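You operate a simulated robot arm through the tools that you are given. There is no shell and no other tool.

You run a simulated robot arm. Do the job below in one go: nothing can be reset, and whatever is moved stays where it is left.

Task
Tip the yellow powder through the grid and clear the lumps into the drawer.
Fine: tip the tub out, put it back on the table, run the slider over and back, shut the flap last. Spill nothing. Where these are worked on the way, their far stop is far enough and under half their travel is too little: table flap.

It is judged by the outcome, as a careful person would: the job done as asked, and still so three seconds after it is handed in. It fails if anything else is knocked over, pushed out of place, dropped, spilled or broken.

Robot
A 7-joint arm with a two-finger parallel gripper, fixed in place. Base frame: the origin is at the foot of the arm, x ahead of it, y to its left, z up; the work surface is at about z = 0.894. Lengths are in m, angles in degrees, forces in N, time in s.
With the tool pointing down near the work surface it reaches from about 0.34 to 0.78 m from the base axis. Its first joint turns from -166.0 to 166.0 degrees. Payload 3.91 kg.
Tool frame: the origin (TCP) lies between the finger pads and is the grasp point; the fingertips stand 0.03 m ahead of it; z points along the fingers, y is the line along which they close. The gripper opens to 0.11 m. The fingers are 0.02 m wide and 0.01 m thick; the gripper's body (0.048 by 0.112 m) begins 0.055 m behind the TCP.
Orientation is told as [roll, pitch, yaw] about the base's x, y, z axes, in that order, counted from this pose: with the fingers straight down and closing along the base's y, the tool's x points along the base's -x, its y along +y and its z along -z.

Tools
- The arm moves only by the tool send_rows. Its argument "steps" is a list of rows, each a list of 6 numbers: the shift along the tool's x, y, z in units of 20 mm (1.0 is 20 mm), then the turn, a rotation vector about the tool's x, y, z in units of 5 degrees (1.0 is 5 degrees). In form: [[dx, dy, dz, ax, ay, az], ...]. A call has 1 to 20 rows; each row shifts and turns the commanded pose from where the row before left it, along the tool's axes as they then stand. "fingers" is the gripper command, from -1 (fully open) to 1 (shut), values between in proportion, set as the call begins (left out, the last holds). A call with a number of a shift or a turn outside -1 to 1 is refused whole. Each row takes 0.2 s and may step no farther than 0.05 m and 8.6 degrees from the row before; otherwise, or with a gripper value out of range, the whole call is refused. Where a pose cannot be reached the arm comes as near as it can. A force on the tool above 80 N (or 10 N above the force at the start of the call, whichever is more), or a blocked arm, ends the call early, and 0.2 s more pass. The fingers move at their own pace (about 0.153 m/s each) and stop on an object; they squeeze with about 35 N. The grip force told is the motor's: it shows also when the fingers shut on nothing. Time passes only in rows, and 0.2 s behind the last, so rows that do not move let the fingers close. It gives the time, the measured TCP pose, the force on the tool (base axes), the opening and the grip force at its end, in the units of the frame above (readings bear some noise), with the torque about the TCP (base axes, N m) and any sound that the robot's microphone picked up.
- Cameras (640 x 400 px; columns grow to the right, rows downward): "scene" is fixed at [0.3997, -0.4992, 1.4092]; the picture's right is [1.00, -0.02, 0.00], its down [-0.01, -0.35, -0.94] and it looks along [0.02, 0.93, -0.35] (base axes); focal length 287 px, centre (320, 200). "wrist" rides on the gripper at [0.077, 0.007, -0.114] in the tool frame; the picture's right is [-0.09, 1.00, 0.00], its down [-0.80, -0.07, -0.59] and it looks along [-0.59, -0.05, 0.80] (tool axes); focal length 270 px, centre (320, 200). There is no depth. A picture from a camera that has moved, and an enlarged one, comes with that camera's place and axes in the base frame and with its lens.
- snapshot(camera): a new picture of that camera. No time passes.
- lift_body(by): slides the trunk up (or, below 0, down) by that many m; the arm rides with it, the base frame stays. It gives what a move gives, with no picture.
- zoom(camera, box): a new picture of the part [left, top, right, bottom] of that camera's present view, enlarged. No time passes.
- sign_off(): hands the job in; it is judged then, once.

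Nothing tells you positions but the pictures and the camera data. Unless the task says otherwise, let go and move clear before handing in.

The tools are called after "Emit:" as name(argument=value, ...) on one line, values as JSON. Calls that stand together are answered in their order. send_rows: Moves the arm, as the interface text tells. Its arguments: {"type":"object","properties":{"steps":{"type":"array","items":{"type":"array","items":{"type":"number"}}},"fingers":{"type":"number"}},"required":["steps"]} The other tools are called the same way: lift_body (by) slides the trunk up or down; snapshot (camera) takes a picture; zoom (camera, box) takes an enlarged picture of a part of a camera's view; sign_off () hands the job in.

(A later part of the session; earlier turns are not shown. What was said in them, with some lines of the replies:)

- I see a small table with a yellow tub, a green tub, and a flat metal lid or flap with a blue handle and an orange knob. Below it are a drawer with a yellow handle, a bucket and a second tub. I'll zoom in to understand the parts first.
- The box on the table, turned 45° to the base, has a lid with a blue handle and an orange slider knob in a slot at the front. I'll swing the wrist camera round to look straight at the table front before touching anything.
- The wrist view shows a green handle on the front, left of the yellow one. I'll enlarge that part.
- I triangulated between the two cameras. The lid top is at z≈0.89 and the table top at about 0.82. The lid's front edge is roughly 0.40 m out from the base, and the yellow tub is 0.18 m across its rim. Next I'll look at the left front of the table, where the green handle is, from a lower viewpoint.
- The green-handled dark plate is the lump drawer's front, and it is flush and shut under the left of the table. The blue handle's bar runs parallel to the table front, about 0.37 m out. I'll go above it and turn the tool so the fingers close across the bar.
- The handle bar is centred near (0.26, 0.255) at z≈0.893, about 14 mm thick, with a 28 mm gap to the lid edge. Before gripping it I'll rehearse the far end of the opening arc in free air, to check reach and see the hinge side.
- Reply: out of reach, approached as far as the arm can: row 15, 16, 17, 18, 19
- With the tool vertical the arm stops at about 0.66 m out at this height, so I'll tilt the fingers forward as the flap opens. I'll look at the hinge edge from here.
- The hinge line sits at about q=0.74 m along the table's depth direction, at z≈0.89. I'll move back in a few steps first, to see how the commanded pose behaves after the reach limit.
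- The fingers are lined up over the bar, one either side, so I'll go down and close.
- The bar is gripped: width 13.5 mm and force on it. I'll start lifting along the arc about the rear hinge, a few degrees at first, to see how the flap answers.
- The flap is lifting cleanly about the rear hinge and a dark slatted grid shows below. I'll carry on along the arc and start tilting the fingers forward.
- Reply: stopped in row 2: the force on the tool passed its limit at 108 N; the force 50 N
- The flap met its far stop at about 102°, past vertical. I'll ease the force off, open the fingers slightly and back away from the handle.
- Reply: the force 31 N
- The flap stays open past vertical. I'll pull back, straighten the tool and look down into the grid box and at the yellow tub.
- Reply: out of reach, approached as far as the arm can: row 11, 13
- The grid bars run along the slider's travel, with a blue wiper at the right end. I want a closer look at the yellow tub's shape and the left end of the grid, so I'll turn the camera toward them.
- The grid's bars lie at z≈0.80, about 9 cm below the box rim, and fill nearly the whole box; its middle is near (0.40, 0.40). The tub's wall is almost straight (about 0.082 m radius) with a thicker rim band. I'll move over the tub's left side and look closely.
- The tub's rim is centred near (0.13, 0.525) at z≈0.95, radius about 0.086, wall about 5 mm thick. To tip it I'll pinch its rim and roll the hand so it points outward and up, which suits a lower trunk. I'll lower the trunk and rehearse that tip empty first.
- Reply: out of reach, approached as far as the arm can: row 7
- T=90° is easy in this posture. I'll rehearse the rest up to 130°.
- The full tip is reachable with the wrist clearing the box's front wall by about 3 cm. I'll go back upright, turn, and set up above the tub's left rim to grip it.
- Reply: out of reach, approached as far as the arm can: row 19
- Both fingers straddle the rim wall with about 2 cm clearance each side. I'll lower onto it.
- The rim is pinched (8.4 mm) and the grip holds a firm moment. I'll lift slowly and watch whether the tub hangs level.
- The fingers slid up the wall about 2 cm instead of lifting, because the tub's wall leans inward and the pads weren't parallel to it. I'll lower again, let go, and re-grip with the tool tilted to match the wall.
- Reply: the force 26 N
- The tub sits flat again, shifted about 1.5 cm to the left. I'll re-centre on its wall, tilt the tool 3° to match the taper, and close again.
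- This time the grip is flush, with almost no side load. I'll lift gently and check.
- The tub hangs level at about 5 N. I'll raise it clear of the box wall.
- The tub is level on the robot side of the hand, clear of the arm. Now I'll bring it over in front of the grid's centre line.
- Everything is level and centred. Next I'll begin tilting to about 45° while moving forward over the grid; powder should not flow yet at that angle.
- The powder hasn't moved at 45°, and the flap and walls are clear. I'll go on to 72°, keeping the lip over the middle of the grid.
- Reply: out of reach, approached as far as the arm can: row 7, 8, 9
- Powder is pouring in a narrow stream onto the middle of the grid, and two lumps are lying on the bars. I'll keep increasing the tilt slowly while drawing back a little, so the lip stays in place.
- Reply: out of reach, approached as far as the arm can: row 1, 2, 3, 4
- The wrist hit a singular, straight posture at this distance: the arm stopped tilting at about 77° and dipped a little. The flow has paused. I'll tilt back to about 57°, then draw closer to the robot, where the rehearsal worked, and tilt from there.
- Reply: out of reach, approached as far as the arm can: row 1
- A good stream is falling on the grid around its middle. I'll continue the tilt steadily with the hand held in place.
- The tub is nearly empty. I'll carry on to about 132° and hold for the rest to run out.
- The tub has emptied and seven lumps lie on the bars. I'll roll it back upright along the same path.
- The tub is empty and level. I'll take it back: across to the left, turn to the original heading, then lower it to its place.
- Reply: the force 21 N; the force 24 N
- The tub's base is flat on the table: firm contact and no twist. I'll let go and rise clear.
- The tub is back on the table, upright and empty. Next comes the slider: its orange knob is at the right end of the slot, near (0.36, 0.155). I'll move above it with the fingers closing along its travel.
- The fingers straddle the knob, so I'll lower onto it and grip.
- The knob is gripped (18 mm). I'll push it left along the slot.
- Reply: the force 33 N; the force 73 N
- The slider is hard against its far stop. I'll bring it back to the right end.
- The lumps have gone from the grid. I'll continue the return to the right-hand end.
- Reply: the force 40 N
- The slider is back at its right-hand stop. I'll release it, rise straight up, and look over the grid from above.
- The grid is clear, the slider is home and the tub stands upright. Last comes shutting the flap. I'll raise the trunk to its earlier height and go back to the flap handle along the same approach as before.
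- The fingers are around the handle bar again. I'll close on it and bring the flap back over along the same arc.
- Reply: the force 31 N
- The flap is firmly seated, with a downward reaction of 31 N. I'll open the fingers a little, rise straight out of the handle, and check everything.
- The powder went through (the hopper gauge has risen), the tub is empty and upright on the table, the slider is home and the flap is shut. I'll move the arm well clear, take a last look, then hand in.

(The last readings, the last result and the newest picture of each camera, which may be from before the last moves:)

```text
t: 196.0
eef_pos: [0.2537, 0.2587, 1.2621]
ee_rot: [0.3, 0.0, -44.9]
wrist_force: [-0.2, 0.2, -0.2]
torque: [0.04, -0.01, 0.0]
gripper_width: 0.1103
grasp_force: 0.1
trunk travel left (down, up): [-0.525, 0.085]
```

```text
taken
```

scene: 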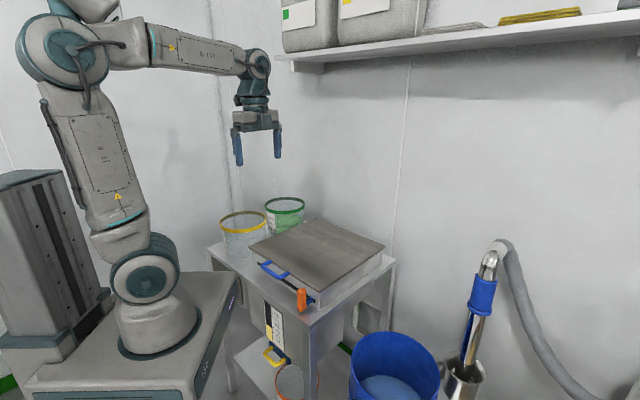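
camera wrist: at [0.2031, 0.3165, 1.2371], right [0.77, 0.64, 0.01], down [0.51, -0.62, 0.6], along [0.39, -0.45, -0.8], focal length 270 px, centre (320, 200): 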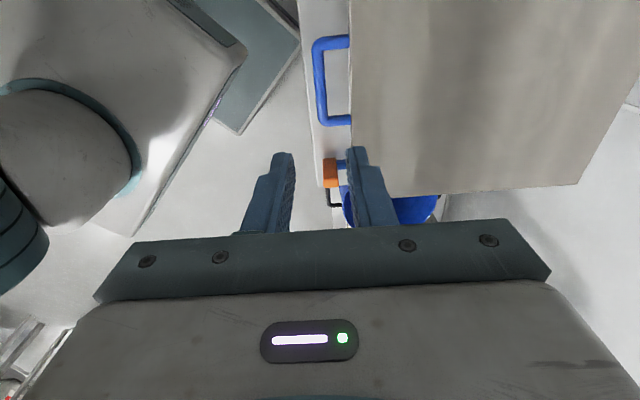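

The table is clean, the flap is shut, the slider is home, and the empty tub stands on the table beside the green one. The arm is clear of everything, so I'm handing in now.

Emit:
sign_off()

```text
The job is handed in.
```

The job is handed in. The yellow powder went through the grid, and the lumps were cleared off it toward the drawer. I saw no spill on the table or around the box. I couldn't see inside the drawer, so I judged that the lumps fell in from the clear grid.

- **Flap:** I opened it by the blue handle to its far stop, just past upright. I closed it last and pressed it down until it seated.
- **Tub:** It emptied completely and stands upright on the table. It is about 1 to 1.5 cm from where it started. My first grip slid up the wall without lifting the tub and shifted it slightly, so I gripped it again before lifting.
- **Pour:** The arm ran into a reach limit partway through and the flow paused. I moved closer and finished from there, and the stream stayed inside the box throughout. The hopper gauge rose afterwards.
- **Slider:** It went over to the left stop and back to the right stop.
- **Rest of the scene:** I didn't touch the drawer, and the green tub, the bucket and the other containers look as they did at the start. The arm has let go and is clear of the table.
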